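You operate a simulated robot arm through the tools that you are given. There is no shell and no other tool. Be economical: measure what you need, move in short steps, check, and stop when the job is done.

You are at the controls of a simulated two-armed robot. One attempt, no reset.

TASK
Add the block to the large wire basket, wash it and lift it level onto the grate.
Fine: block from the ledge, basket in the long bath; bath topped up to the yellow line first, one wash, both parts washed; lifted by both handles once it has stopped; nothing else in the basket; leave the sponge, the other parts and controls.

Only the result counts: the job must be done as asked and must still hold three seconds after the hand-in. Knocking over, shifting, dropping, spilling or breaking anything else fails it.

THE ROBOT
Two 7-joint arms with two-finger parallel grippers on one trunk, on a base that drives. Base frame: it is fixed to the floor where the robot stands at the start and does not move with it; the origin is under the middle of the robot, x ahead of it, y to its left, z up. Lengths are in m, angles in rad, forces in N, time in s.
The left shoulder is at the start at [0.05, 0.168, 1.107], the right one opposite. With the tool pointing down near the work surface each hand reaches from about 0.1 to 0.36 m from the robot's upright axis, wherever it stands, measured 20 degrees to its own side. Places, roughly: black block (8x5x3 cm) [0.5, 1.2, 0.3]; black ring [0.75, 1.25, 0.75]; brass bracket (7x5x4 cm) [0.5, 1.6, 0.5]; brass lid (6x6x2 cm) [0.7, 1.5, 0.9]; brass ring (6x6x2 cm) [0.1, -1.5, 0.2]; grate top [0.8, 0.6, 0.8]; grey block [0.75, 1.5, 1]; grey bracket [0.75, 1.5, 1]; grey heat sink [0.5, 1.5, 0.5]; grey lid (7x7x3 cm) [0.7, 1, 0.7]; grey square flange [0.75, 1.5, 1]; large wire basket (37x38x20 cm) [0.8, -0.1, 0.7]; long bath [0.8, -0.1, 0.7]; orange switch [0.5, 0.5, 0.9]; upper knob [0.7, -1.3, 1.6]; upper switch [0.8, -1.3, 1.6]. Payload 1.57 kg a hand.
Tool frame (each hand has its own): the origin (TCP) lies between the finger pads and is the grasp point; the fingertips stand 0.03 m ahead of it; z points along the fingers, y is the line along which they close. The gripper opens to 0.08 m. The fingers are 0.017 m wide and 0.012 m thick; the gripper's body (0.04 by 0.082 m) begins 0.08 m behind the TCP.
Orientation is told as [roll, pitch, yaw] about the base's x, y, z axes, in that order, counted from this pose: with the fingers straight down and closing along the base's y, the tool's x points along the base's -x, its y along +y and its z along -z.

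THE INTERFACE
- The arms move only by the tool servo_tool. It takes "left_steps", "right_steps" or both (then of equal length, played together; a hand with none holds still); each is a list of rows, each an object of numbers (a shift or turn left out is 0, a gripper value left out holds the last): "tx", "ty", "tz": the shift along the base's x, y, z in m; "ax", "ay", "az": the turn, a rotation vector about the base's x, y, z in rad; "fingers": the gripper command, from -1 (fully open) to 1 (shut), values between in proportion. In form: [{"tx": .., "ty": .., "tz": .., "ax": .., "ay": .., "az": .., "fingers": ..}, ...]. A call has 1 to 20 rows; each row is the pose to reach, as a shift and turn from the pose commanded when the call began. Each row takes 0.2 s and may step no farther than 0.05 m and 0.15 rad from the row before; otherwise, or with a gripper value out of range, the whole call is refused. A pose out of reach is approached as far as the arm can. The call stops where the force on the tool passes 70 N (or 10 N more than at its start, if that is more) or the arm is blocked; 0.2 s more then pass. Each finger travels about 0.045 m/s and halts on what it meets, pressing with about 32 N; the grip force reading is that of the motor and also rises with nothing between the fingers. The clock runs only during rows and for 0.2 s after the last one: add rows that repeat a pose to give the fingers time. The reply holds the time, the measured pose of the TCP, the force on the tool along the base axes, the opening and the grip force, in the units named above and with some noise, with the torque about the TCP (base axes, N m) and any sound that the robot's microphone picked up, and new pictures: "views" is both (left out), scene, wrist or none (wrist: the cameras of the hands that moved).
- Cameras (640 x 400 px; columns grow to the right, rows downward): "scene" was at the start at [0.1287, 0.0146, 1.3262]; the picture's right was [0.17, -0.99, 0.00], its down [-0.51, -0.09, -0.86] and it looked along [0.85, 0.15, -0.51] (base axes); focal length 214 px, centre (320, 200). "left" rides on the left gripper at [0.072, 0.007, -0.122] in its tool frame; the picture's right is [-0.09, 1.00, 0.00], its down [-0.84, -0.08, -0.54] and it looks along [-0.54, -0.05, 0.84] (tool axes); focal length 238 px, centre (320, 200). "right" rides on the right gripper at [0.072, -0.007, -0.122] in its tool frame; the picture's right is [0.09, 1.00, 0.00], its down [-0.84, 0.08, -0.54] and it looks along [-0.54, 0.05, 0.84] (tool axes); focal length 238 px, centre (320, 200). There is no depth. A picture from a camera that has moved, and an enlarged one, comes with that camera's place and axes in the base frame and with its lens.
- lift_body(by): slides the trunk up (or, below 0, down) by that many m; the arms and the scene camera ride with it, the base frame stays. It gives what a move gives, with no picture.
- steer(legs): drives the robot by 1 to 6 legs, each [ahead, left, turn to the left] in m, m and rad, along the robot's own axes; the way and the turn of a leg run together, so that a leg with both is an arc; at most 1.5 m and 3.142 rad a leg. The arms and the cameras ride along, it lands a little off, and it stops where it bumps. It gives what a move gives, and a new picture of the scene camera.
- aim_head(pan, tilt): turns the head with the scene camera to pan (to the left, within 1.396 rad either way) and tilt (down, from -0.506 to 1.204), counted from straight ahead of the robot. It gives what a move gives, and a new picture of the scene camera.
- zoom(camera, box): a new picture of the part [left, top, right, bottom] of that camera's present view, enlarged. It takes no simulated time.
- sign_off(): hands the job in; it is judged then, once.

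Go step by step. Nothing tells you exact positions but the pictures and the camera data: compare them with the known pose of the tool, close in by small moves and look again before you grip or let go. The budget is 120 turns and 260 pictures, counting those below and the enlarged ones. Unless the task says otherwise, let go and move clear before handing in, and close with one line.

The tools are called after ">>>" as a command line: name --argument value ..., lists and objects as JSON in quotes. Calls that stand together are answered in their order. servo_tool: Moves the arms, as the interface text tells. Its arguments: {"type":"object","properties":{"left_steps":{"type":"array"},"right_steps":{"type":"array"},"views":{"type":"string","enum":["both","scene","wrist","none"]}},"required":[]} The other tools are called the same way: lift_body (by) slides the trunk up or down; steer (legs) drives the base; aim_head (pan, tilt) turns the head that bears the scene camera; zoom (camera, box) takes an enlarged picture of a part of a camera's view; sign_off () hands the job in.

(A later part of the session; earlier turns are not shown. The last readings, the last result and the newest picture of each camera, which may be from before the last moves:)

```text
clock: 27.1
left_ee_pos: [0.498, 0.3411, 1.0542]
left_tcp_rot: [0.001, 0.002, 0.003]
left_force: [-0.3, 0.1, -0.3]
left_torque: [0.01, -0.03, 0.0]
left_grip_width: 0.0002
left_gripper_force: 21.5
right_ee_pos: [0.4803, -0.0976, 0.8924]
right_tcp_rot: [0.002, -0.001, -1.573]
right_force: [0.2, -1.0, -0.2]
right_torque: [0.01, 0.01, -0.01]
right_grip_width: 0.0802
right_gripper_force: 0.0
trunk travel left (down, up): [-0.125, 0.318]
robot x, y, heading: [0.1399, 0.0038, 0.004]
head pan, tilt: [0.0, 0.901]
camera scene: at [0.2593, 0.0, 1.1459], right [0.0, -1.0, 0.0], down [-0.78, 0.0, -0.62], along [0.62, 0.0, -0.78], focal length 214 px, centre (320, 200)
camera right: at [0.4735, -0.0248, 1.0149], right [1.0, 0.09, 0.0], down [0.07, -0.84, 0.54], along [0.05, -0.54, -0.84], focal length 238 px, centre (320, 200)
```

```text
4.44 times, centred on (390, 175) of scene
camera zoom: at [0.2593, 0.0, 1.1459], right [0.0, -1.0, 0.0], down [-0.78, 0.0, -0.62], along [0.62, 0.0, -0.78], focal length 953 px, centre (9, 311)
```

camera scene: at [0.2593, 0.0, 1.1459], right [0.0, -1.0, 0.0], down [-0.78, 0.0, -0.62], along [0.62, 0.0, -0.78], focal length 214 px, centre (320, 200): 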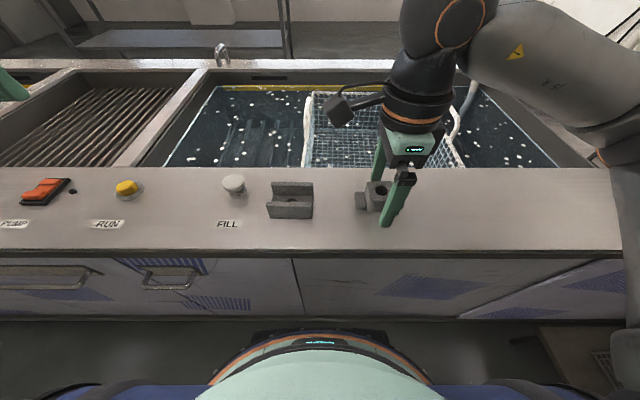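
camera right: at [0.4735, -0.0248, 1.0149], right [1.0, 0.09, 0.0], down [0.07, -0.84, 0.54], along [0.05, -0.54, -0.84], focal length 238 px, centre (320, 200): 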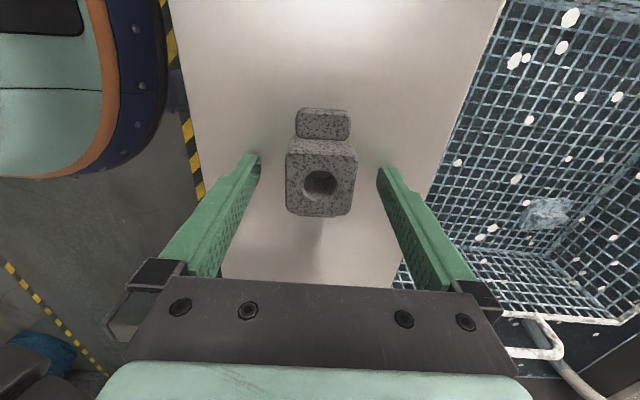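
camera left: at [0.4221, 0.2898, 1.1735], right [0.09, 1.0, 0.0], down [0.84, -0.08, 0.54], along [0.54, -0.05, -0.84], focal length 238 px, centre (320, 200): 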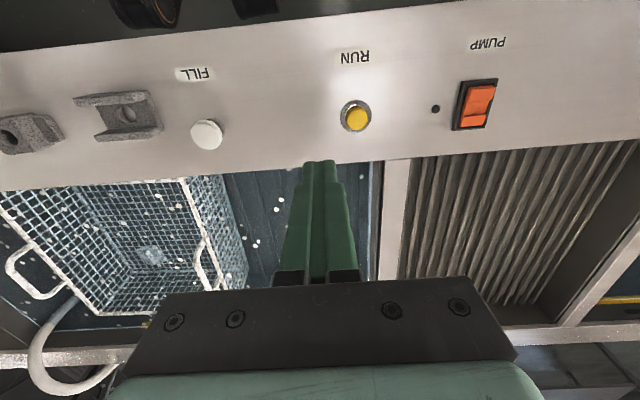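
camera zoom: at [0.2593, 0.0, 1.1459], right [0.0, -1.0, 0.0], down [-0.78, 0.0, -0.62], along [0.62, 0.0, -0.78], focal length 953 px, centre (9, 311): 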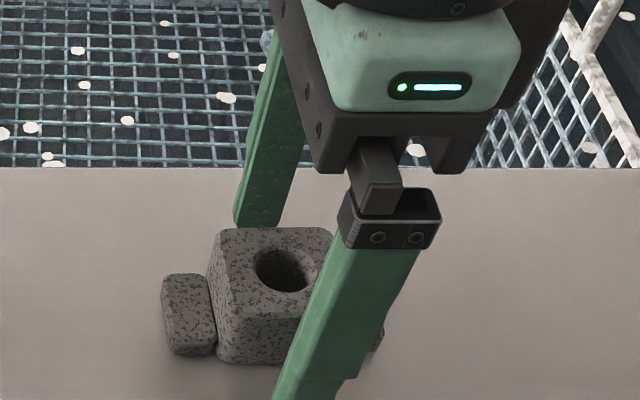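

The fingers straddle the body well. I lower a few more millimetres and close.

>>> servo_tool --right_steps '[{"ty": 0.002, "tz": -0.003, "fingers": -1}, {"ty": 0.002, "tz": -0.006, "fingers": -1}]' --views "none"

>>> servo_tool --right_steps '[{"fingers": 1}, {"fingers": 1}, {"fingers": 1}, {"fingers": 1}, {"fingers": 1}]' --views "wrist"

```text
clock: 27.7
left_ee_pos: [0.496, 0.3417, 1.0542]
left_tcp_rot: [0.003, 0.001, 0.003]
left_force: [0.2, 0.2, -0.4]
left_torque: [0.0, 0.03, -0.02]
left_grip_width: 0.0001
left_gripper_force: 21.7
right_ee_pos: [0.4784, -0.0955, 0.8905]
right_tcp_rot: [0.003, 0.0, -1.574]
right_force: [-0.6, -7.1, 30.5]
right_torque: [-0.3, 1.41, 0.29]
right_grip_width: 0.08
right_gripper_force: 0.1
trunk travel left (down, up): [-0.125, 0.318]
robot x, y, heading: [0.1433, 0.0022, 0.003]
head pan, tilt: [0.0, 0.901]
```

```text
clock: 28.9
left_ee_pos: [0.4948, 0.3437, 1.0559]
left_tcp_rot: [-0.001, -0.003, 0.004]
left_force: [-0.4, -0.9, 0.9]
left_torque: [-0.01, 0.02, -0.01]
left_grip_width: 0.0
left_gripper_force: 21.5
right_ee_pos: [0.4767, -0.0929, 0.8907]
right_tcp_rot: [0.002, 0.005, -1.569]
right_force: [-17.6, 0.4, 42.2]
right_torque: [-0.26, 1.45, -0.12]
right_grip_width: 0.0414
right_gripper_force: 32.2
trunk travel left (down, up): [-0.125, 0.318]
robot x, y, heading: [0.1422, 0.0031, 0.005]
head pan, tilt: [0.0, 0.901]
camera right: at [0.4704, -0.0214, 1.0124], right [1.0, 0.09, 0.0], down [0.08, -0.84, 0.54], along [0.05, -0.54, -0.84], focal length 238 px, centre (320, 200)
```

right: 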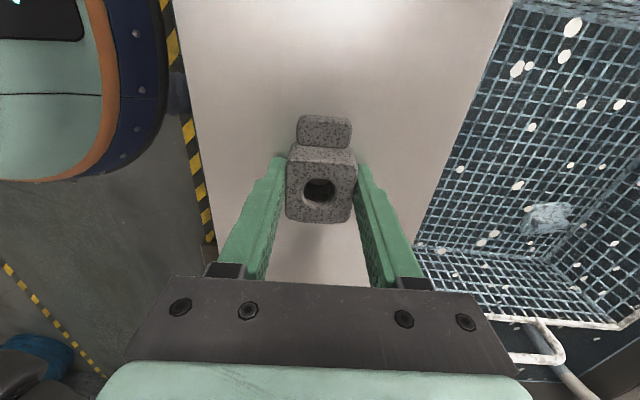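

The tips touched the ledge (z 0.86) and the block is held at 41 mm width. I lift it straight up.

>>> servo_tool --right_steps '[{"tz": 0.02}, {"tz": 0.05}, {"tz": 0.09}, {"tz": 0.13}]'

```text
clock: 29.9
left_ee_pos: [0.4977, 0.3421, 1.0532]
left_tcp_rot: [0.001, 0.0, 0.002]
left_force: [-0.5, 0.3, 0.1]
left_torque: [0.04, -0.01, 0.01]
left_grip_width: 0.0
left_gripper_force: 21.7
right_ee_pos: [0.48, -0.0975, 1.0167]
right_tcp_rot: [-0.001, -0.001, -1.57]
right_force: [0.6, -0.3, -1.2]
right_torque: [0.0, -0.01, 0.03]
right_grip_width: 0.0412
right_gripper_force: 32.0
trunk travel left (down, up): [-0.125, 0.318]
robot x, y, heading: [0.1439, 0.0004, 0.002]
head pan, tilt: [0.0, 0.901]
camera scene: at [0.2592, 0.0002, 1.1459], right [0.0, -1.0, 0.0], down [-0.78, 0.0, -0.62], along [0.62, 0.0, -0.78], focal length 214 px, centre (320, 200)
camera right: at [0.4735, -0.0251, 1.1379], right [1.0, 0.09, 0.0], down [0.08, -0.84, 0.54], along [0.05, -0.54, -0.84], focal length 238 px, centre (320, 200)
```

scene: 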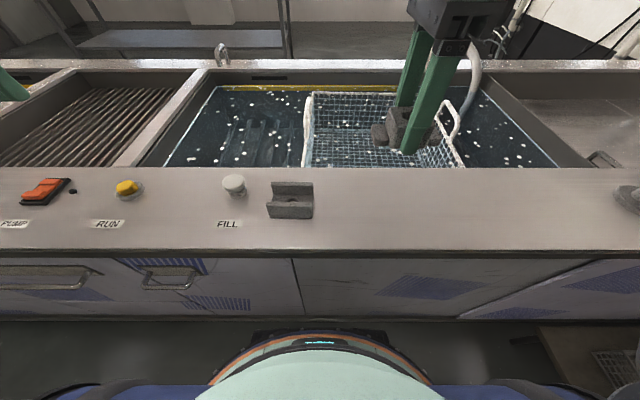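
right: 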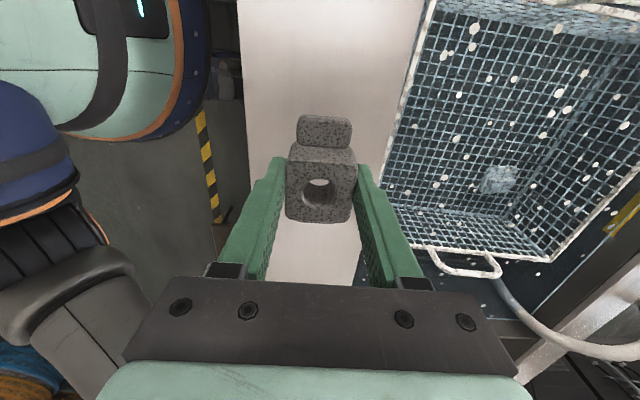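

Block is up. I carry it over the front half of the basket, away from the part already inside, and check the reach.

>>> servo_tool --right_steps '[{"tx": 0.045}, {"tx": 0.09}, {"tx": 0.135}, {"tx": 0.18}, {"tx": 0.2}]'

>>> zoom --camera "scene" --box '[280, 60, 500, 190]'

```text
clock: 31.1
left_ee_pos: [0.4976, 0.3422, 1.0535]
left_tcp_rot: [0.003, 0.0, 0.005]
left_force: [0.5, 0.0, -0.2]
left_torque: [-0.01, 0.01, -0.01]
left_grip_width: 0.0001
left_gripper_force: 21.1
right_ee_pos: [0.6814, -0.0944, 1.0156]
right_tcp_rot: [0.002, -0.001, -1.571]
right_force: [-0.3, -1.1, -1.0]
right_torque: [0.01, -0.01, -0.05]
right_grip_width: 0.0415
right_gripper_force: 31.8
trunk travel left (down, up): [-0.125, 0.318]
robot x, y, heading: [0.1437, -0.0002, 0.001]
head pan, tilt: [0.0, 0.901]
camera scene: at [0.2595, 0.0001, 1.1459], right [0.0, -1.0, 0.0], down [-0.78, 0.0, -0.62], along [0.62, 0.0, -0.78], focal length 214 px, centre (320, 200)
camera right: at [0.6734, -0.0233, 1.1377], right [1.0, 0.09, 0.0], down [0.08, -0.84, 0.54], along [0.05, -0.54, -0.84], focal length 238 px, centre (320, 200)
```

scene: 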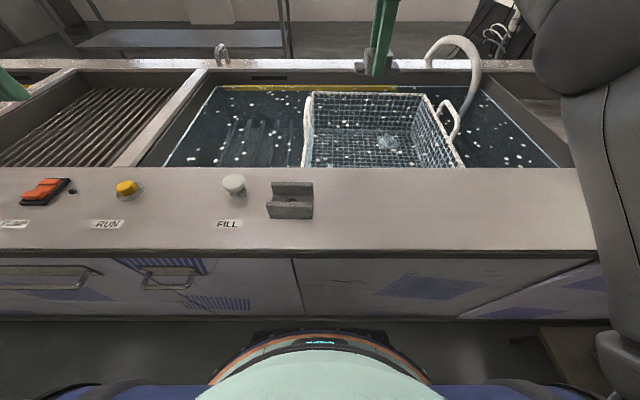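
right: 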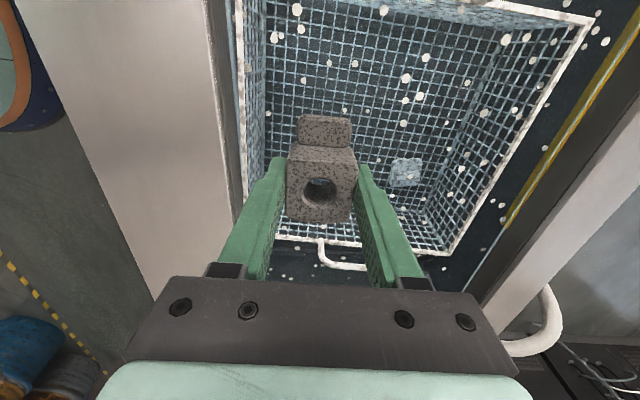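

```text
2.91 times, centred on (390, 125) of scene
camera zoom: at [0.2595, 0.0001, 1.1459], right [0.0, -1.0, 0.0], down [-0.78, 0.0, -0.62], along [0.62, 0.0, -0.78], focal length 624 px, centre (116, 418)
```

zoom: 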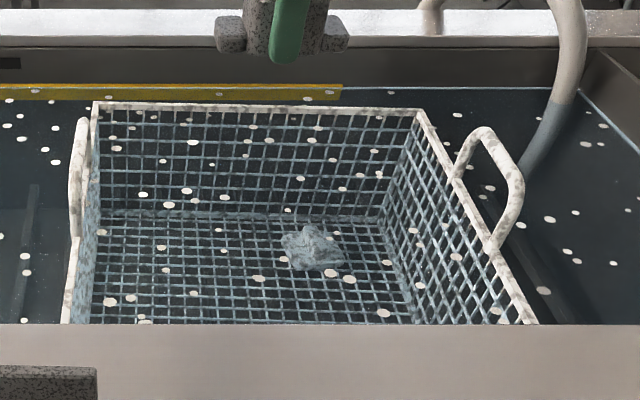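

Rim is at about z 0.82 (x 0.58–0.96, y 0.03 to −0.34), floor near z 0.69, and the other part near (0.86, −0.23). I'll set the block down around (0.69, −0.14), lowering in stages.

>>> servo_tool --right_steps '[{"tx": 0.01, "ty": -0.045}, {"tx": 0.01, "ty": -0.045, "tz": -0.04}, {"tx": 0.01, "ty": -0.045, "tz": -0.08}, {"tx": 0.01, "ty": -0.045, "tz": -0.12}]'

```text
clock: 32.1
left_ee_pos: [0.4969, 0.3407, 1.0539]
left_tcp_rot: [0.002, 0.001, 0.004]
left_force: [0.1, 0.3, -0.1]
left_torque: [0.02, -0.01, 0.0]
left_grip_width: 0.0003
left_gripper_force: 21.2
right_ee_pos: [0.6914, -0.1428, 0.8981]
right_tcp_rot: [0.003, 0.0, -1.573]
right_force: [0.0, -1.0, -1.1]
right_torque: [0.01, 0.03, 0.01]
right_grip_width: 0.0413
right_gripper_force: 32.0
trunk travel left (down, up): [-0.125, 0.318]
robot x, y, heading: [0.1447, 0.0016, 0.006]
head pan, tilt: [0.0, 0.901]
camera scene: at [0.2595, 0.0, 1.1459], right [0.0, -1.0, 0.0], down [-0.78, 0.0, -0.62], along [0.62, 0.0, -0.78], focal length 214 px, centre (320, 200)
camera right: at [0.6861, -0.071, 1.0194], right [1.0, 0.09, 0.0], down [0.08, -0.84, 0.54], along [0.05, -0.54, -0.84], focal length 238 px, centre (320, 200)
```

scene: 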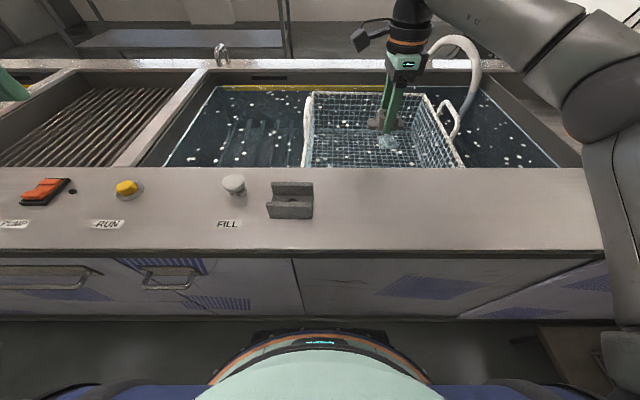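
right: 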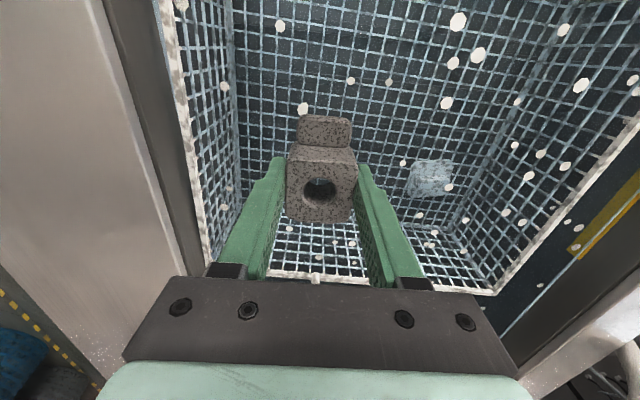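

Clear inside the basket. I continue down, slowly at the end, and watch the force.

>>> servo_tool --right_steps '[{"tx": 0.01, "tz": -0.04}, {"tx": 0.015, "tz": -0.08}, {"tx": 0.015, "tz": -0.12}, {"tx": 0.015, "tz": -0.14}, {"tx": 0.015, "tz": -0.155}]'

>>> zoom --camera "scene" --box '[280, 60, 500, 190]'

```text
clock: 33.3
left_ee_pos: [0.4976, 0.3419, 1.0535]
left_tcp_rot: [0.002, 0.001, 0.004]
left_force: [0.5, -0.2, 0.3]
left_torque: [0.01, 0.02, 0.0]
left_grip_width: 0.0
left_gripper_force: 21.1
right_ee_pos: [0.7068, -0.1383, 0.741]
right_tcp_rot: [0.002, -0.002, -1.572]
right_force: [-0.4, -0.3, -1.4]
right_torque: [0.0, -0.02, -0.01]
right_grip_width: 0.0414
right_gripper_force: 32.0
trunk travel left (down, up): [-0.125, 0.318]
robot x, y, heading: [0.1455, -0.0006, 0.005]
head pan, tilt: [0.0, 0.901]
camera scene: at [0.2595, 0.0001, 1.1459], right [0.0, -1.0, 0.0], down [-0.78, 0.0, -0.62], along [0.62, 0.0, -0.78], focal length 214 px, centre (320, 200)
camera right: at [0.6995, -0.0661, 0.8642], right [1.0, 0.09, 0.0], down [0.08, -0.84, 0.54], along [0.05, -0.54, -0.84], focal length 238 px, centre (320, 200)
```

scene: 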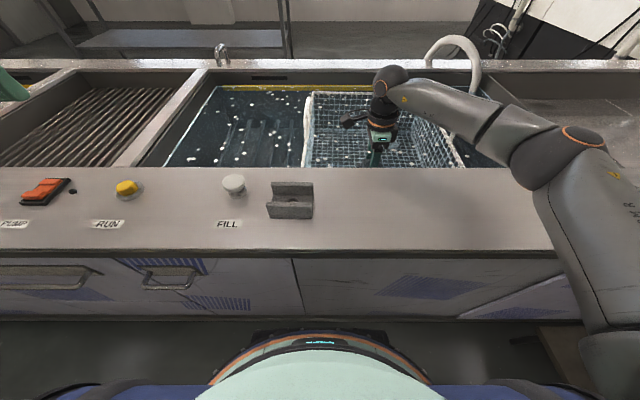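
right: 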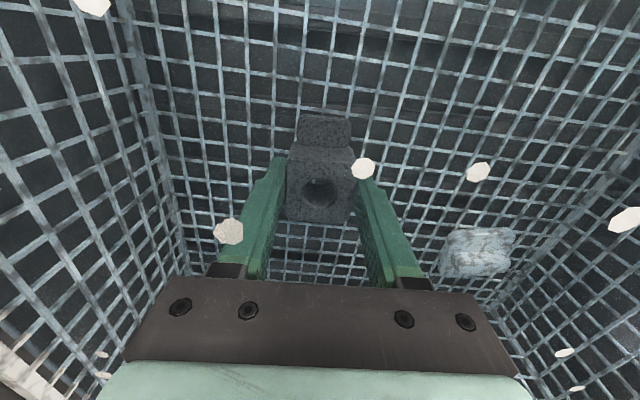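

```text
2.91 times, centred on (390, 125) of scene
camera zoom: at [0.2595, 0.0001, 1.1459], right [0.0, -1.0, 0.0], down [-0.78, 0.0, -0.62], along [0.62, 0.0, -0.78], focal length 624 px, centre (116, 418)
```

zoom: 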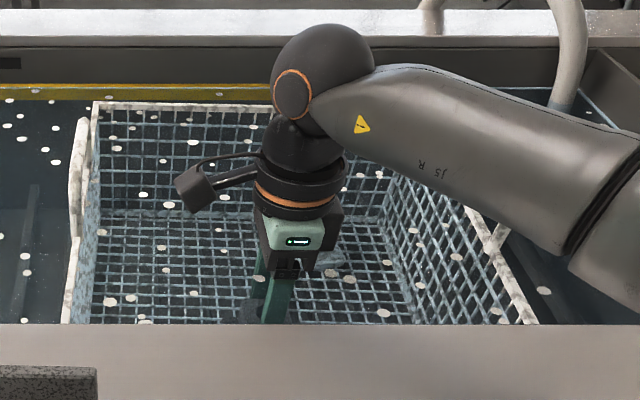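

Still no contact; the tips are at z 0.71. I continue down in small steps until the floor is felt.

>>> servo_tool --right_steps '[{"tz": -0.006}, {"tz": -0.012}, {"tz": -0.018}]' --views "none"

```text
clock: 34.1
left_ee_pos: [0.4988, 0.3422, 1.0543]
left_tcp_rot: [0.001, 0.001, 0.003]
left_force: [0.3, 0.3, -0.6]
left_torque: [0.0, 0.01, -0.02]
left_grip_width: 0.0
left_gripper_force: 21.4
right_ee_pos: [0.7059, -0.1392, 0.7231]
right_tcp_rot: [0.001, 0.001, -1.573]
right_force: [-0.6, 0.1, -1.3]
right_torque: [-0.04, 0.01, 0.02]
right_grip_width: 0.0413
right_gripper_force: 32.1
trunk travel left (down, up): [-0.125, 0.318]
robot x, y, heading: [0.1468, 0.0032, 0.001]
head pan, tilt: [0.0, 0.901]
```

>>> servo_tool --right_steps '[{"tz": -0.005}, {"tz": -0.01}, {"tz": -0.015}]' --views "wrist"

```text
clock: 34.9
left_ee_pos: [0.4948, 0.3429, 1.0557]
left_tcp_rot: [0.002, -0.005, 0.001]
left_force: [-0.1, -0.3, 0.5]
left_torque: [-0.02, -0.03, 0.01]
left_grip_width: 0.0
left_gripper_force: 21.8
right_ee_pos: [0.7059, -0.14, 0.7164]
right_tcp_rot: [0.009, 0.001, -1.572]
right_force: [-11.7, -7.9, 40.0]
right_torque: [0.09, 1.34, 0.34]
right_grip_width: 0.0415
right_gripper_force: 31.9
trunk travel left (down, up): [-0.125, 0.318]
robot x, y, heading: [0.1449, -0.0048, 0.001]
head pan, tilt: [0.0, 0.901]
camera right: at [0.6988, -0.0674, 0.8383], right [1.0, 0.09, 0.01], down [0.07, -0.84, 0.54], along [0.06, -0.54, -0.84], focal length 238 px, centre (320, 200)
```

right: 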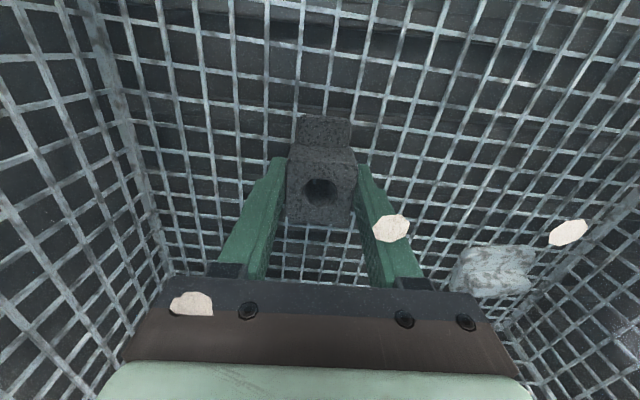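

The floor is felt. I ease the pressure, open moderately and rise straight up.

>>> servo_tool --right_steps '[{"tz": 0.008}, {"tz": 0.008, "fingers": -0.6}, {"tz": 0.008, "fingers": -0.6}, {"tz": 0.008, "fingers": -0.6}, {"tz": 0.02, "fingers": -0.6}, {"tz": 0.04, "fingers": -0.6}, {"tz": 0.07}, {"tz": 0.11}, {"tz": 0.15}, {"tz": 0.19}, {"tz": 0.23}, {"tz": 0.27}, {"tz": 0.3}]'

>>> zoom --camera "scene" --box '[280, 60, 500, 190]'

```text
clock: 37.7
left_ee_pos: [0.4985, 0.3417, 1.0535]
left_tcp_rot: [0.0, 0.002, 0.004]
left_force: [-0.5, -0.4, 0.2]
left_torque: [0.02, -0.01, -0.06]
left_grip_width: 0.0004
left_gripper_force: 21.3
right_ee_pos: [0.7025, -0.1374, 1.0026]
right_tcp_rot: [-0.02, -0.005, -1.57]
right_force: [0.1, 0.4, 0.2]
right_torque: [-0.01, 0.0, -0.03]
right_grip_width: 0.064
right_gripper_force: 0.2
right hand out of reach, approached as far as the arm can: row 13
trunk travel left (down, up): [-0.125, 0.318]
robot x, y, heading: [0.149, -0.0002, -0.0]
head pan, tilt: [0.0, 0.901]
camera scene: at [0.2594, 0.0003, 1.1459], right [0.0, -1.0, 0.0], down [-0.78, 0.0, -0.62], along [0.62, 0.0, -0.78], focal length 214 px, centre (320, 200)
camera right: at [0.6979, -0.0642, 1.1252], right [1.0, 0.09, -0.02], down [0.09, -0.84, 0.54], along [0.03, -0.54, -0.84], focal length 238 px, centre (320, 200)
```

scene: 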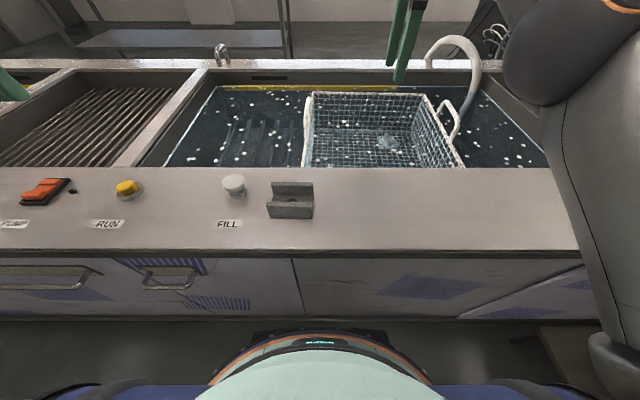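
right: 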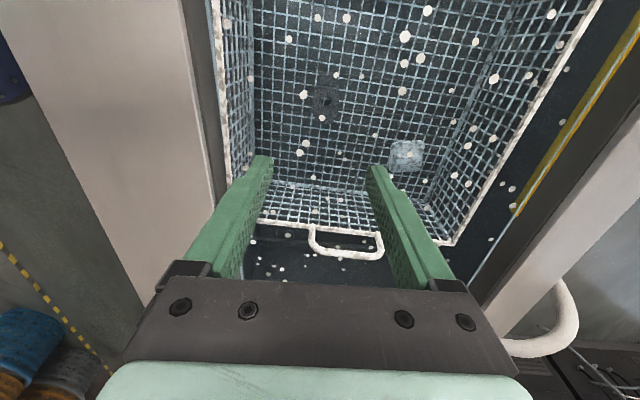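

```text
2.91 times, centred on (390, 125) of scene
camera zoom: at [0.2594, 0.0003, 1.1459], right [0.0, -1.0, 0.0], down [-0.78, 0.0, -0.62], along [0.62, 0.0, -0.78], focal length 624 px, centre (116, 418)
```

zoom: 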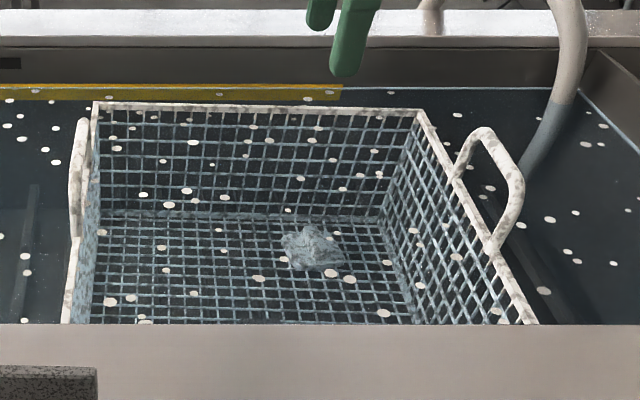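

The block lies flat in the basket and nothing else moved. Now I turn the right hand back to neutral, and bring the shut left hand above RUN (~(0.494, 0.327)).

>>> servo_tool --right_steps '[{"tx": -0.02, "az": 0.14}, {"tx": -0.04, "az": 0.28}, {"tx": -0.06, "az": 0.42, "tz": 0.02}, {"tx": -0.08, "az": 0.56, "tz": 0.04}, {"tx": -0.1, "az": 0.7, "tz": 0.06}, {"tx": -0.1, "az": 0.84, "tz": 0.06}, {"tx": -0.1, "az": 0.98, "tz": 0.06}, {"tx": -0.1, "az": 1.12, "tz": 0.06}, {"tx": -0.1, "az": 1.26, "tz": 0.06}, {"tx": -0.1, "az": 1.4, "tz": 0.06}, {"tx": -0.1, "az": 1.5, "tz": 0.06}, {"tx": -0.1, "az": 1.57, "tz": 0.06, "fingers": -1}]' --left_steps '[{"tz": 0}, {"ty": -0.005}, {"ty": -0.015}, {"ty": -0.015, "tz": -0.02}, {"ty": -0.015, "tz": -0.04}, {"ty": -0.015, "tz": -0.06}, {"ty": -0.015, "tz": -0.08}, {"ty": -0.015, "tz": -0.1}, {"ty": -0.015, "tz": -0.1}, {"ty": -0.015, "tz": -0.1}, {"ty": -0.015, "tz": -0.1}, {"ty": -0.015, "tz": -0.1}]'

```text
clock: 40.3
left_ee_pos: [0.4966, 0.3263, 0.9529]
left_tcp_rot: [0.002, 0.002, 0.005]
left_force: [0.6, 0.0, 0.6]
left_torque: [-0.01, 0.02, 0.0]
left_grip_width: 0.0
left_gripper_force: 21.6
right_ee_pos: [0.6053, -0.1406, 1.0681]
right_tcp_rot: [0.0, 0.001, 0.001]
right_force: [-0.6, -0.2, 0.5]
right_torque: [0.03, 0.02, 0.01]
right_grip_width: 0.0804
right_gripper_force: 0.0
trunk travel left (down, up): [-0.125, 0.318]
robot x, y, heading: [0.145, 0.0009, 0.005]
head pan, tilt: [0.0, 0.901]
camera scene: at [0.2593, 0.0, 1.1459], right [0.0, -1.0, 0.0], down [-0.78, 0.0, -0.62], along [0.62, 0.0, -0.78], focal length 214 px, centre (320, 200)
camera right: at [0.5339, -0.1461, 1.1902], right [-0.09, 1.0, 0.0], down [0.84, 0.08, 0.54], along [0.54, 0.05, -0.84], focal length 238 px, centre (320, 200)
camera left: at [0.4258, 0.3327, 1.0742], right [0.09, 1.0, 0.0], down [0.84, -0.08, 0.54], along [0.54, -0.05, -0.84], focal length 238 px, centre (320, 200)
```

scene: 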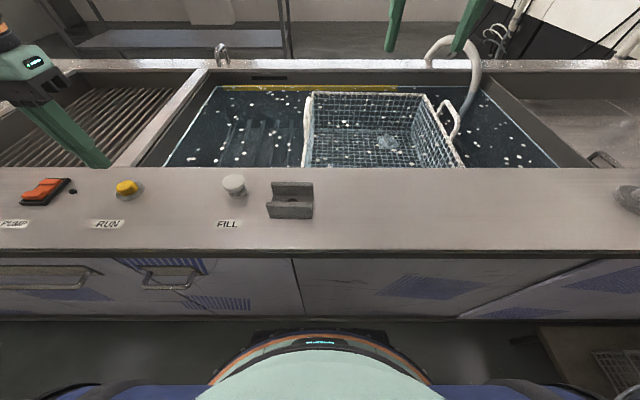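
right: 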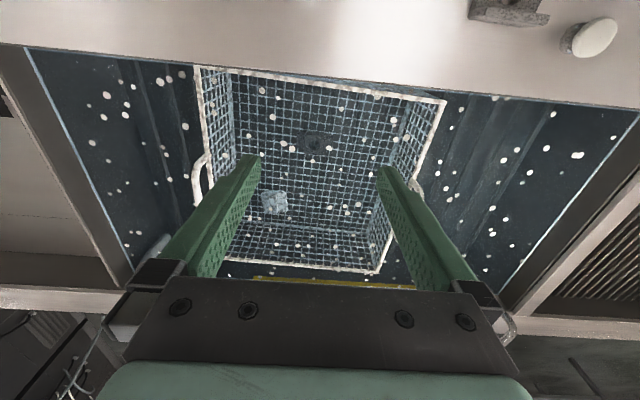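
left: 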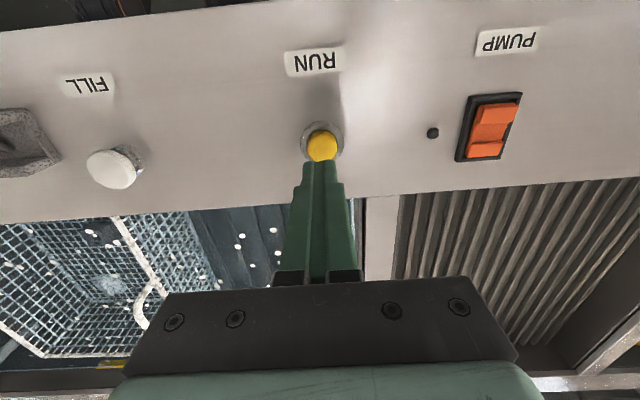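

RUN is directly under the fingertips. I press it once, gently.

>>> servo_tool --left_steps '[{"tx": -0.002, "ty": 0.001, "tz": -0.02}, {"tx": -0.002, "ty": 0.001, "tz": -0.03}, {"tx": -0.002, "ty": 0.001, "tz": -0.036}, {"tx": -0.002, "ty": 0.001, "tz": -0.041}]' --views "wrist"

```text
clock: 41.3
left_ee_pos: [0.4945, 0.3267, 0.913]
left_tcp_rot: [0.001, 0.002, 0.003]
left_force: [0.2, 0.1, -0.5]
left_torque: [-0.02, 0.0, -0.02]
left_grip_width: 0.0
left_gripper_force: 21.0
right_ee_pos: [0.6064, -0.1382, 1.0686]
right_tcp_rot: [0.001, 0.0, -0.002]
right_force: [-0.1, -0.7, -0.1]
right_torque: [-0.01, 0.03, 0.0]
right_grip_width: 0.0798
right_gripper_force: 0.0
trunk travel left (down, up): [-0.125, 0.318]
robot x, y, heading: [0.1424, 0.0041, -0.0]
head pan, tilt: [0.0, 0.901]
camera left: at [0.4237, 0.3333, 1.035], right [0.09, 1.0, 0.0], down [0.84, -0.08, 0.54], along [0.54, -0.05, -0.84], focal length 238 px, centre (320, 200)
```

left: 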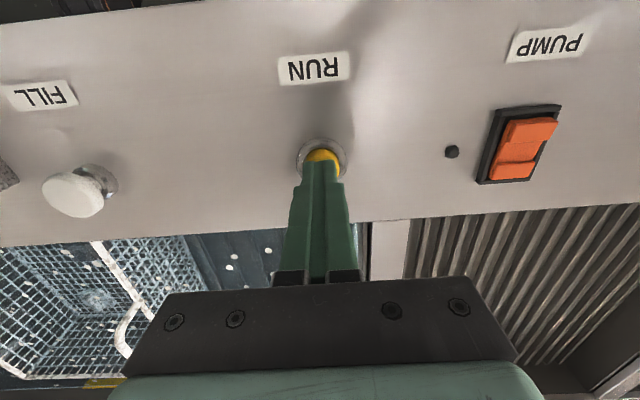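

>>> servo_tool --left_steps '[{"tz": -0.004}, {"tz": -0.008}, {"tz": -0.01}]' --views "wrist"

```text
clock: 42.1
left_ee_pos: [0.4965, 0.3272, 0.9021]
left_tcp_rot: [0.002, 0.002, 0.002]
left_force: [1.1, -1.3, 3.4]
left_torque: [-0.01, 0.02, -0.01]
left_grip_width: 0.0
left_gripper_force: 21.1
right_ee_pos: [0.6054, -0.1404, 1.0679]
right_tcp_rot: [0.002, 0.0, -0.001]
right_force: [0.1, -0.4, 0.5]
right_torque: [-0.05, 0.02, -0.01]
right_grip_width: 0.0798
right_gripper_force: 0.1
trunk travel left (down, up): [-0.125, 0.318]
robot x, y, heading: [0.1461, -0.0004, 0.001]
head pan, tilt: [0.0, 0.901]
heard: click
camera left: at [0.4239, 0.3339, 1.025], right [0.09, 1.0, 0.0], down [0.84, -0.08, 0.54], along [0.54, -0.05, -0.84], focal length 238 px, centre (320, 200)
```

left: 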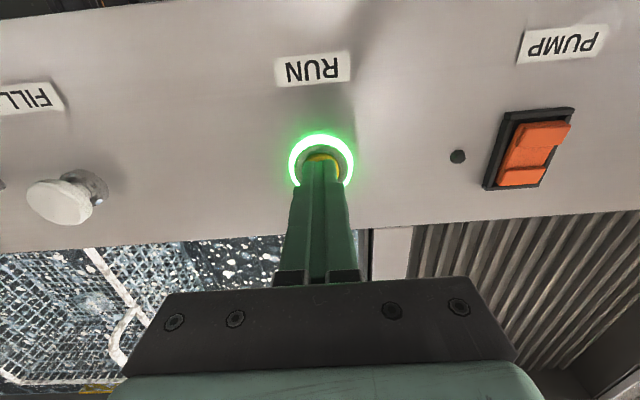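

One click, the ring lights green and the water churns: the wash runs. I back off the button and wait.

>>> servo_tool --left_steps '[{"tz": 0.03}, {"tz": 0.07}, {"tz": 0.11}, {"tz": 0.15}, {"tz": 0.18}, {"tz": 0.18}, {"tz": 0.18}, {"tz": 0.18}, {"tz": 0.18}, {"tz": 0.18}, {"tz": 0.18}, {"tz": 0.18}, {"tz": 0.18}, {"tz": 0.18}, {"tz": 0.18}, {"tz": 0.18}, {"tz": 0.18}, {"tz": 0.18}, {"tz": 0.18}, {"tz": 0.18}]' --views "scene"

```text
clock: 46.3
left_ee_pos: [0.4918, 0.328, 1.0829]
left_tcp_rot: [0.001, 0.002, 0.004]
left_force: [0.7, -0.3, 0.4]
left_torque: [0.02, 0.01, -0.02]
left_grip_width: 0.0
left_gripper_force: 21.1
right_ee_pos: [0.6056, -0.139, 1.0673]
right_tcp_rot: [0.0, -0.001, -0.003]
right_force: [-0.1, 0.8, 0.6]
right_torque: [0.02, 0.02, -0.05]
right_grip_width: 0.08
right_gripper_force: 0.0
trunk travel left (down, up): [-0.125, 0.318]
robot x, y, heading: [0.145, 0.0033, 0.007]
head pan, tilt: [0.0, 0.901]
camera scene: at [0.2593, 0.0001, 1.1459], right [0.0, -1.0, 0.0], down [-0.78, 0.0, -0.62], along [0.62, 0.0, -0.78], focal length 214 px, centre (320, 200)
```

scene: 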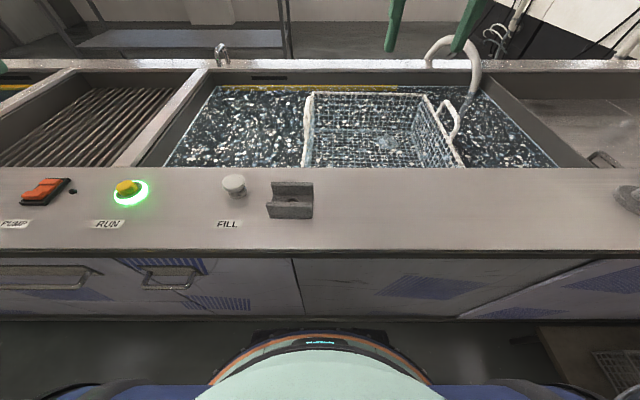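

The wash is running. Meanwhile I look at the grate to measure its opening and height.

>>> aim_head --pan 0.55 --tilt 0.7

>>> zoom --camera "scene" --box '[160, 90, 480, 290]'

```text
clock: 47.3
left_ee_pos: [0.4935, 0.3294, 1.0824]
left_tcp_rot: [0.0, 0.002, 0.005]
left_force: [0.7, -0.1, 0.1]
left_torque: [0.01, -0.01, -0.01]
left_grip_width: 0.0
left_gripper_force: 21.1
right_ee_pos: [0.6049, -0.1402, 1.0681]
right_tcp_rot: [0.0, 0.001, -0.002]
right_force: [-0.3, 0.0, 0.2]
right_torque: [0.01, -0.02, 0.03]
right_grip_width: 0.0799
right_gripper_force: 0.0
trunk travel left (down, up): [-0.125, 0.318]
robot x, y, heading: [0.1399, 0.001, 0.001]
head pan, tilt: [0.55, 0.7]
camera scene: at [0.2562, 0.0444, 1.162], right [0.52, -0.85, 0.0], down [-0.55, -0.34, -0.76], along [0.65, 0.4, -0.64], focal length 214 px, centre (320, 200)
```

scene: 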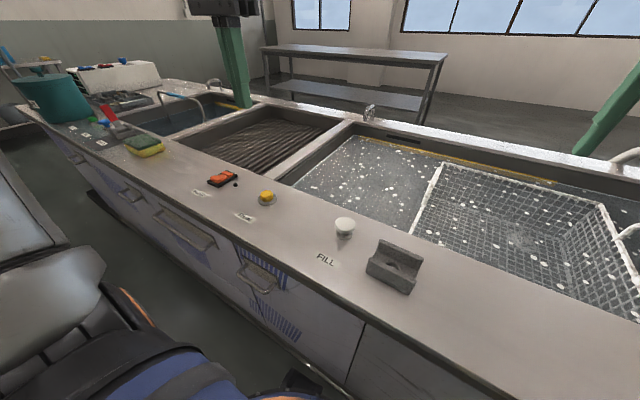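

```text
2.00 times, centred on (320, 190) of scene
camera zoom: at [0.2562, 0.0444, 1.162], right [0.52, -0.85, 0.0], down [-0.55, -0.34, -0.76], along [0.65, 0.4, -0.64], focal length 429 px, centre (320, 220)
```

zoom: 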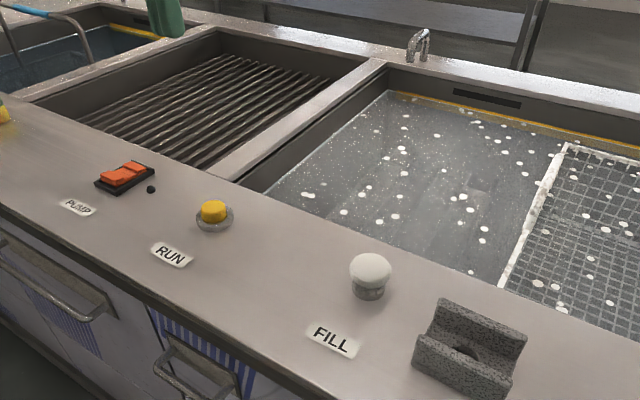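

The wash has already stopped (ring off, water calm). The grate opening is about y 0.405–0.795, centre 0.60. I shift the robot right to centre on the basket (y ≈ −0.157), backing off a touch first.

>>> steer --legs '[[-0.015, 0, 0], [0, -0.157, 0]]'

>>> aim_head --pan 0.0 --tilt 0.85

>>> zoom --camera "scene" --box '[200, 60, 440, 200]'

>>> zoom --camera "right" --box '[0, 0, 640, 400]'

```text
clock: 49.7
left_ee_pos: [0.4779, 0.1683, 1.0829]
left_tcp_rot: [0.003, 0.003, 0.004]
left_force: [-0.5, 0.4, 1.0]
left_torque: [0.02, 0.01, 0.01]
left_grip_width: 0.0002
left_gripper_force: 21.6
right_ee_pos: [0.5913, -0.299, 1.0673]
right_tcp_rot: [0.0, 0.0, -0.003]
right_force: [0.2, 0.2, -0.1]
right_torque: [-0.03, -0.03, 0.0]
right_grip_width: 0.0801
right_gripper_force: 0.1
trunk travel left (down, up): [-0.125, 0.318]
robot x, y, heading: [0.1261, -0.1586, 0.004]
head pan, tilt: [0.55, 0.7]
camera scene: at [0.2416, -0.1152, 1.1621], right [0.52, -0.85, 0.0], down [-0.55, -0.34, -0.77], along [0.65, 0.4, -0.64], focal length 214 px, centre (320, 200)
```

scene: 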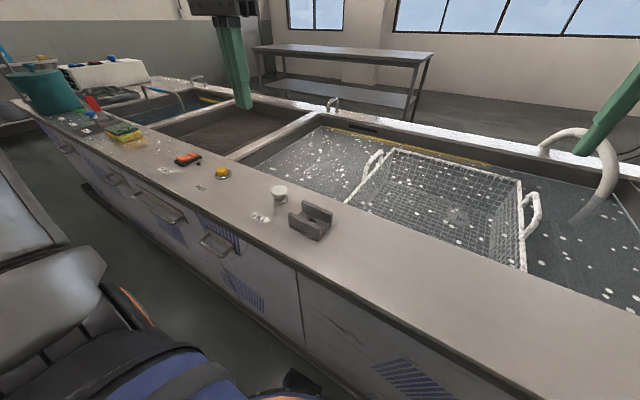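

```text
clock: 50.6
left_ee_pos: [0.4772, 0.1683, 1.0836]
left_tcp_rot: [0.002, 0.001, 0.002]
left_force: [0.0, -0.6, 0.6]
left_torque: [-0.05, 0.0, 0.02]
left_grip_width: 0.0
left_gripper_force: 21.8
right_ee_pos: [0.5899, -0.2993, 1.0692]
right_tcp_rot: [0.002, 0.0, -0.004]
right_force: [-0.2, 0.8, -0.4]
right_torque: [-0.01, 0.04, -0.03]
right_grip_width: 0.0802
right_gripper_force: 0.0
trunk travel left (down, up): [-0.125, 0.318]
robot x, y, heading: [0.1282, -0.1627, 0.004]
head pan, tilt: [0.0, 0.85]
camera scene: at [0.2474, -0.1594, 1.1498], right [0.0, -1.0, 0.0], down [-0.75, 0.0, -0.66], along [0.66, 0.0, -0.75], focal length 214 px, centre (320, 200)
```

scene: 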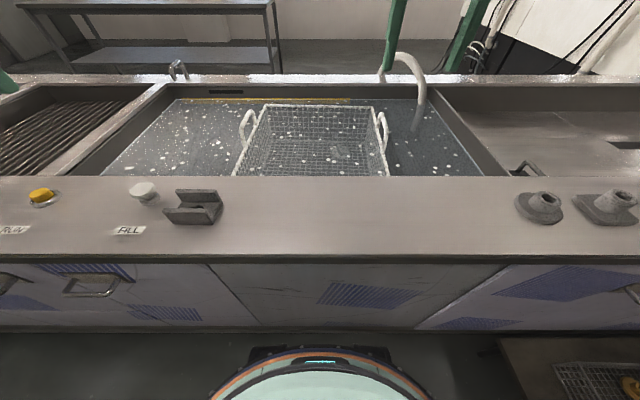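

```text
2.67 times, centred on (320, 130) of scene
camera zoom: at [0.2474, -0.1594, 1.1498], right [0.0, -1.0, 0.0], down [-0.75, 0.0, -0.66], along [0.66, 0.0, -0.75], focal length 572 px, centre (320, 387)
```

zoom: 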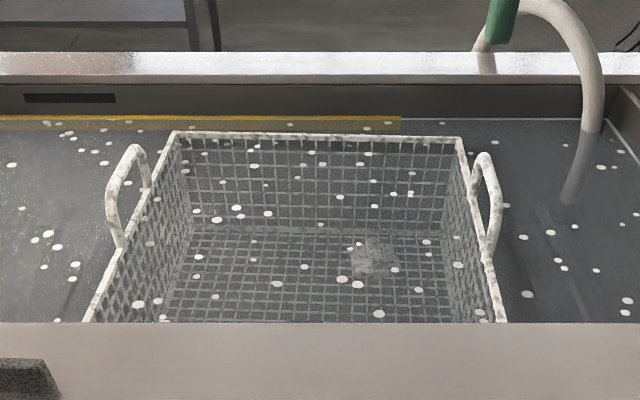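

```text
1.00 times, centred on (320, 200) of right (not enlarged: the box is as wide or as high as the picture)
camera zoom: at [0.5191, -0.3056, 1.1902], right [-0.09, 1.0, 0.0], down [0.84, 0.07, 0.54], along [0.54, 0.05, -0.84], focal length 238 px, centre (320, 200)
```

zoom: 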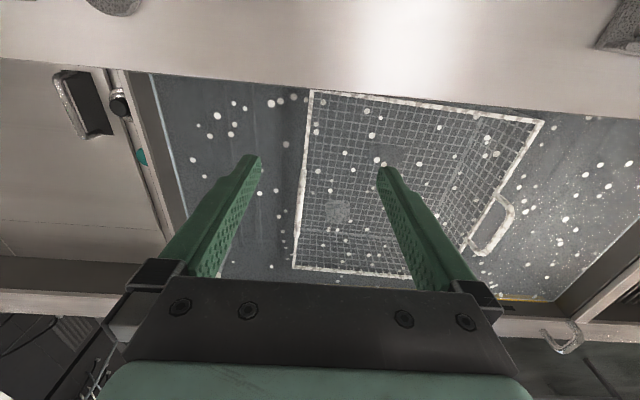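

The basket is calm, turned about −3°; handle bars lie near z 0.87 at x ≈ 0.77, left at y ≈ 0.033 and right at y ≈ −0.326. I bring both open hands above the handles.

>>> servo_tool --left_steps '[{"tx": 0.035, "ty": -0.015, "fingers": -1}, {"tx": 0.07, "ty": -0.03, "fingers": -1}, {"tx": 0.105, "ty": -0.045, "fingers": -1}, {"tx": 0.14, "ty": -0.065, "fingers": -1}, {"tx": 0.18, "ty": -0.085, "tz": -0.01, "fingers": -1}, {"tx": 0.22, "ty": -0.105, "tz": -0.03, "fingers": -1}, {"tx": 0.26, "ty": -0.12, "tz": -0.05, "az": -0.02, "fingers": -1}, {"tx": 0.294, "ty": -0.135, "tz": -0.07, "az": -0.05, "fingers": -1}, {"tx": 0.294, "ty": -0.135, "tz": -0.1, "az": -0.05, "fingers": -1}]' --right_steps '[{"tx": 0.02, "ty": -0.003}, {"tx": 0.04, "ty": -0.006}, {"tx": 0.06, "ty": -0.01}, {"tx": 0.085, "ty": -0.014}, {"tx": 0.11, "ty": -0.018}, {"tx": 0.135, "ty": -0.022, "tz": -0.02}, {"tx": 0.16, "ty": -0.026, "tz": -0.04, "az": -0.02}, {"tx": 0.182, "ty": -0.027, "tz": -0.06, "az": -0.05}, {"tx": 0.182, "ty": -0.027, "tz": -0.09, "az": -0.05}]'

```text
clock: 52.6
left_ee_pos: [0.641, 0.0989, 0.9774]
left_tcp_rot: [0.001, 0.002, -0.047]
left_force: [-0.5, -0.5, -0.6]
left_torque: [-0.01, -0.01, 0.01]
left_grip_width: 0.0803
left_gripper_force: 0.1
left hand out of reach, approached as far as the arm can: row 3, 4, 5, 6, 7, 8, 9
right_ee_pos: [0.714, -0.3169, 0.9599]
right_tcp_rot: [0.002, -0.002, -0.054]
right_force: [-0.2, 0.1, 0.0]
right_torque: [0.01, 0.0, 0.0]
right_grip_width: 0.0801
right_gripper_force: 0.1
right hand out of reach, approached as far as the arm can: row 4, 5, 6, 7, 8, 9
trunk travel left (down, up): [-0.125, 0.318]
robot x, y, heading: [0.1323, -0.1618, 0.003]
head pan, tilt: [0.0, 0.85]
camera scene: at [0.2469, -0.1598, 1.15], right [0.0, -1.0, 0.0], down [-0.75, 0.0, -0.66], along [0.66, 0.0, -0.75], focal length 214 px, centre (320, 200)
camera right: at [0.6426, -0.3203, 1.0818], right [-0.04, 1.0, 0.0], down [0.84, 0.03, 0.54], along [0.54, 0.02, -0.84], focal length 238 px, centre (320, 200)
camera left: at [0.5699, 0.1102, 1.0996], right [0.14, 0.99, 0.0], down [0.83, -0.12, 0.54], along [0.54, -0.08, -0.84], focal length 238 px, centre (320, 200)
```

scene: 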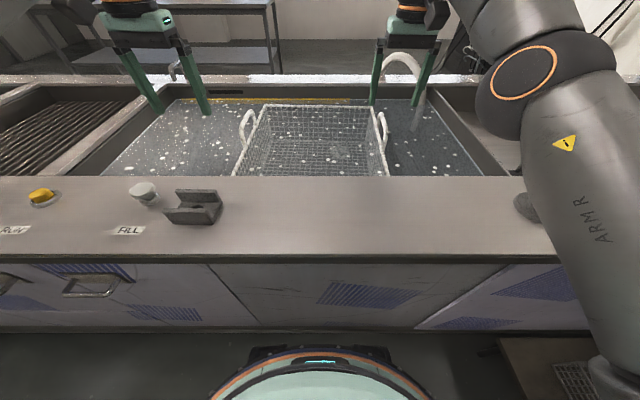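
right: 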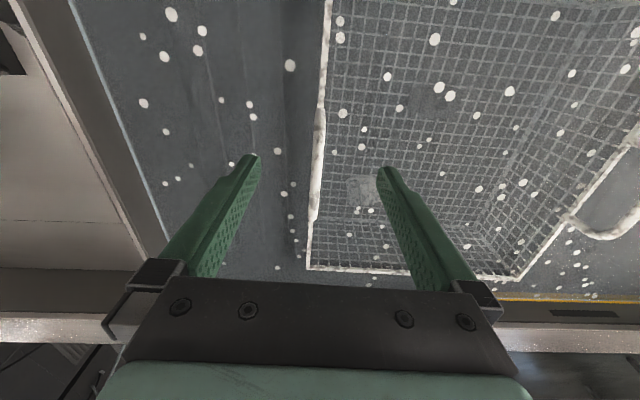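
left: 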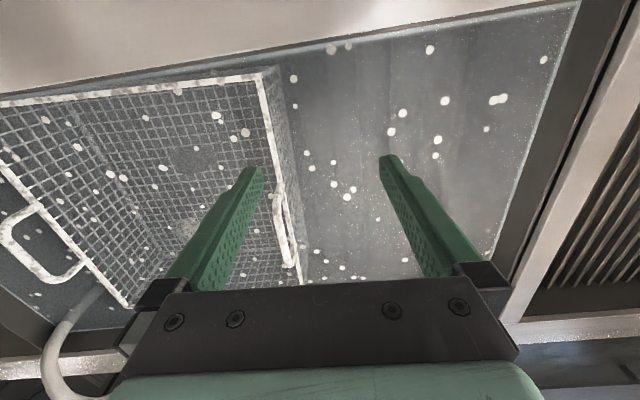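

Straight-down reach is short by 6–13 cm. Tilting the fingers forward brings the wrists back, so I tilt both hands about 0.5 rad while staying above the handles.

>>> servo_tool --left_steps '[{"ay": -0.12}, {"ay": -0.24}, {"ay": -0.36}, {"ay": -0.48}, {"ay": -0.55}, {"ay": -0.55}]' --right_steps '[{"ay": -0.12}, {"ay": -0.24}, {"ay": -0.36}, {"ay": -0.48}, {"ay": -0.55}, {"ay": -0.55}]'

```text
clock: 54.0
left_ee_pos: [0.6416, 0.1044, 0.9757]
left_tcp_rot: [0.029, -0.549, -0.056]
left_force: [0.6, -1.4, -0.4]
left_torque: [-0.03, 0.01, 0.02]
left_grip_width: 0.08
left_gripper_force: 0.1
right_ee_pos: [0.7176, -0.3183, 0.9652]
right_tcp_rot: [0.035, -0.552, -0.064]
right_force: [0.3, 0.2, 0.3]
right_torque: [0.03, -0.03, 0.0]
right_grip_width: 0.0798
right_gripper_force: 0.1
trunk travel left (down, up): [-0.125, 0.318]
robot x, y, heading: [0.1284, -0.1572, -0.002]
head pan, tilt: [0.0, 0.85]
camera scene: at [0.2474, -0.1594, 1.1498], right [0.0, -1.0, 0.0], down [-0.75, 0.0, -0.66], along [0.66, 0.0, -0.75], focal length 214 px, centre (320, 200)
camera right: at [0.5931, -0.321, 1.0311], right [-0.03, 1.0, -0.02], down [0.43, 0.03, 0.9], along [0.9, 0.02, -0.43], focal length 238 px, centre (320, 200)
camera left: at [0.5169, 0.1142, 1.0416], right [0.12, 0.99, 0.07], down [0.43, -0.12, 0.9], along [0.9, -0.07, -0.44], focal length 238 px, centre (320, 200)
```

scene: 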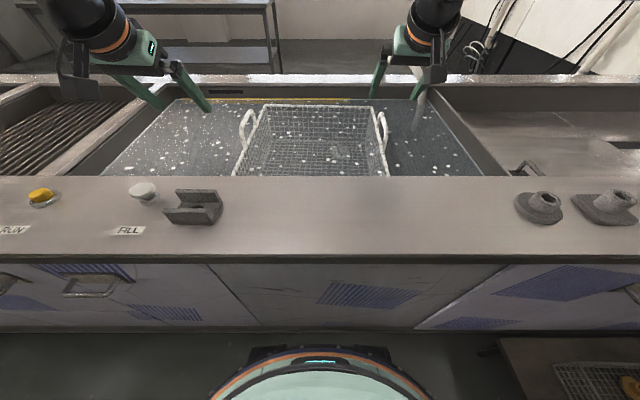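
right: 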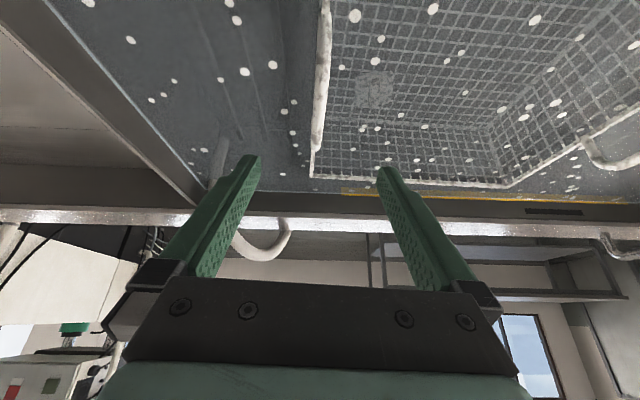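
left: 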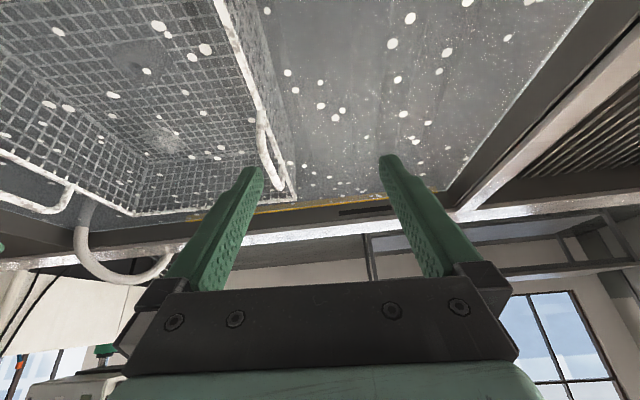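

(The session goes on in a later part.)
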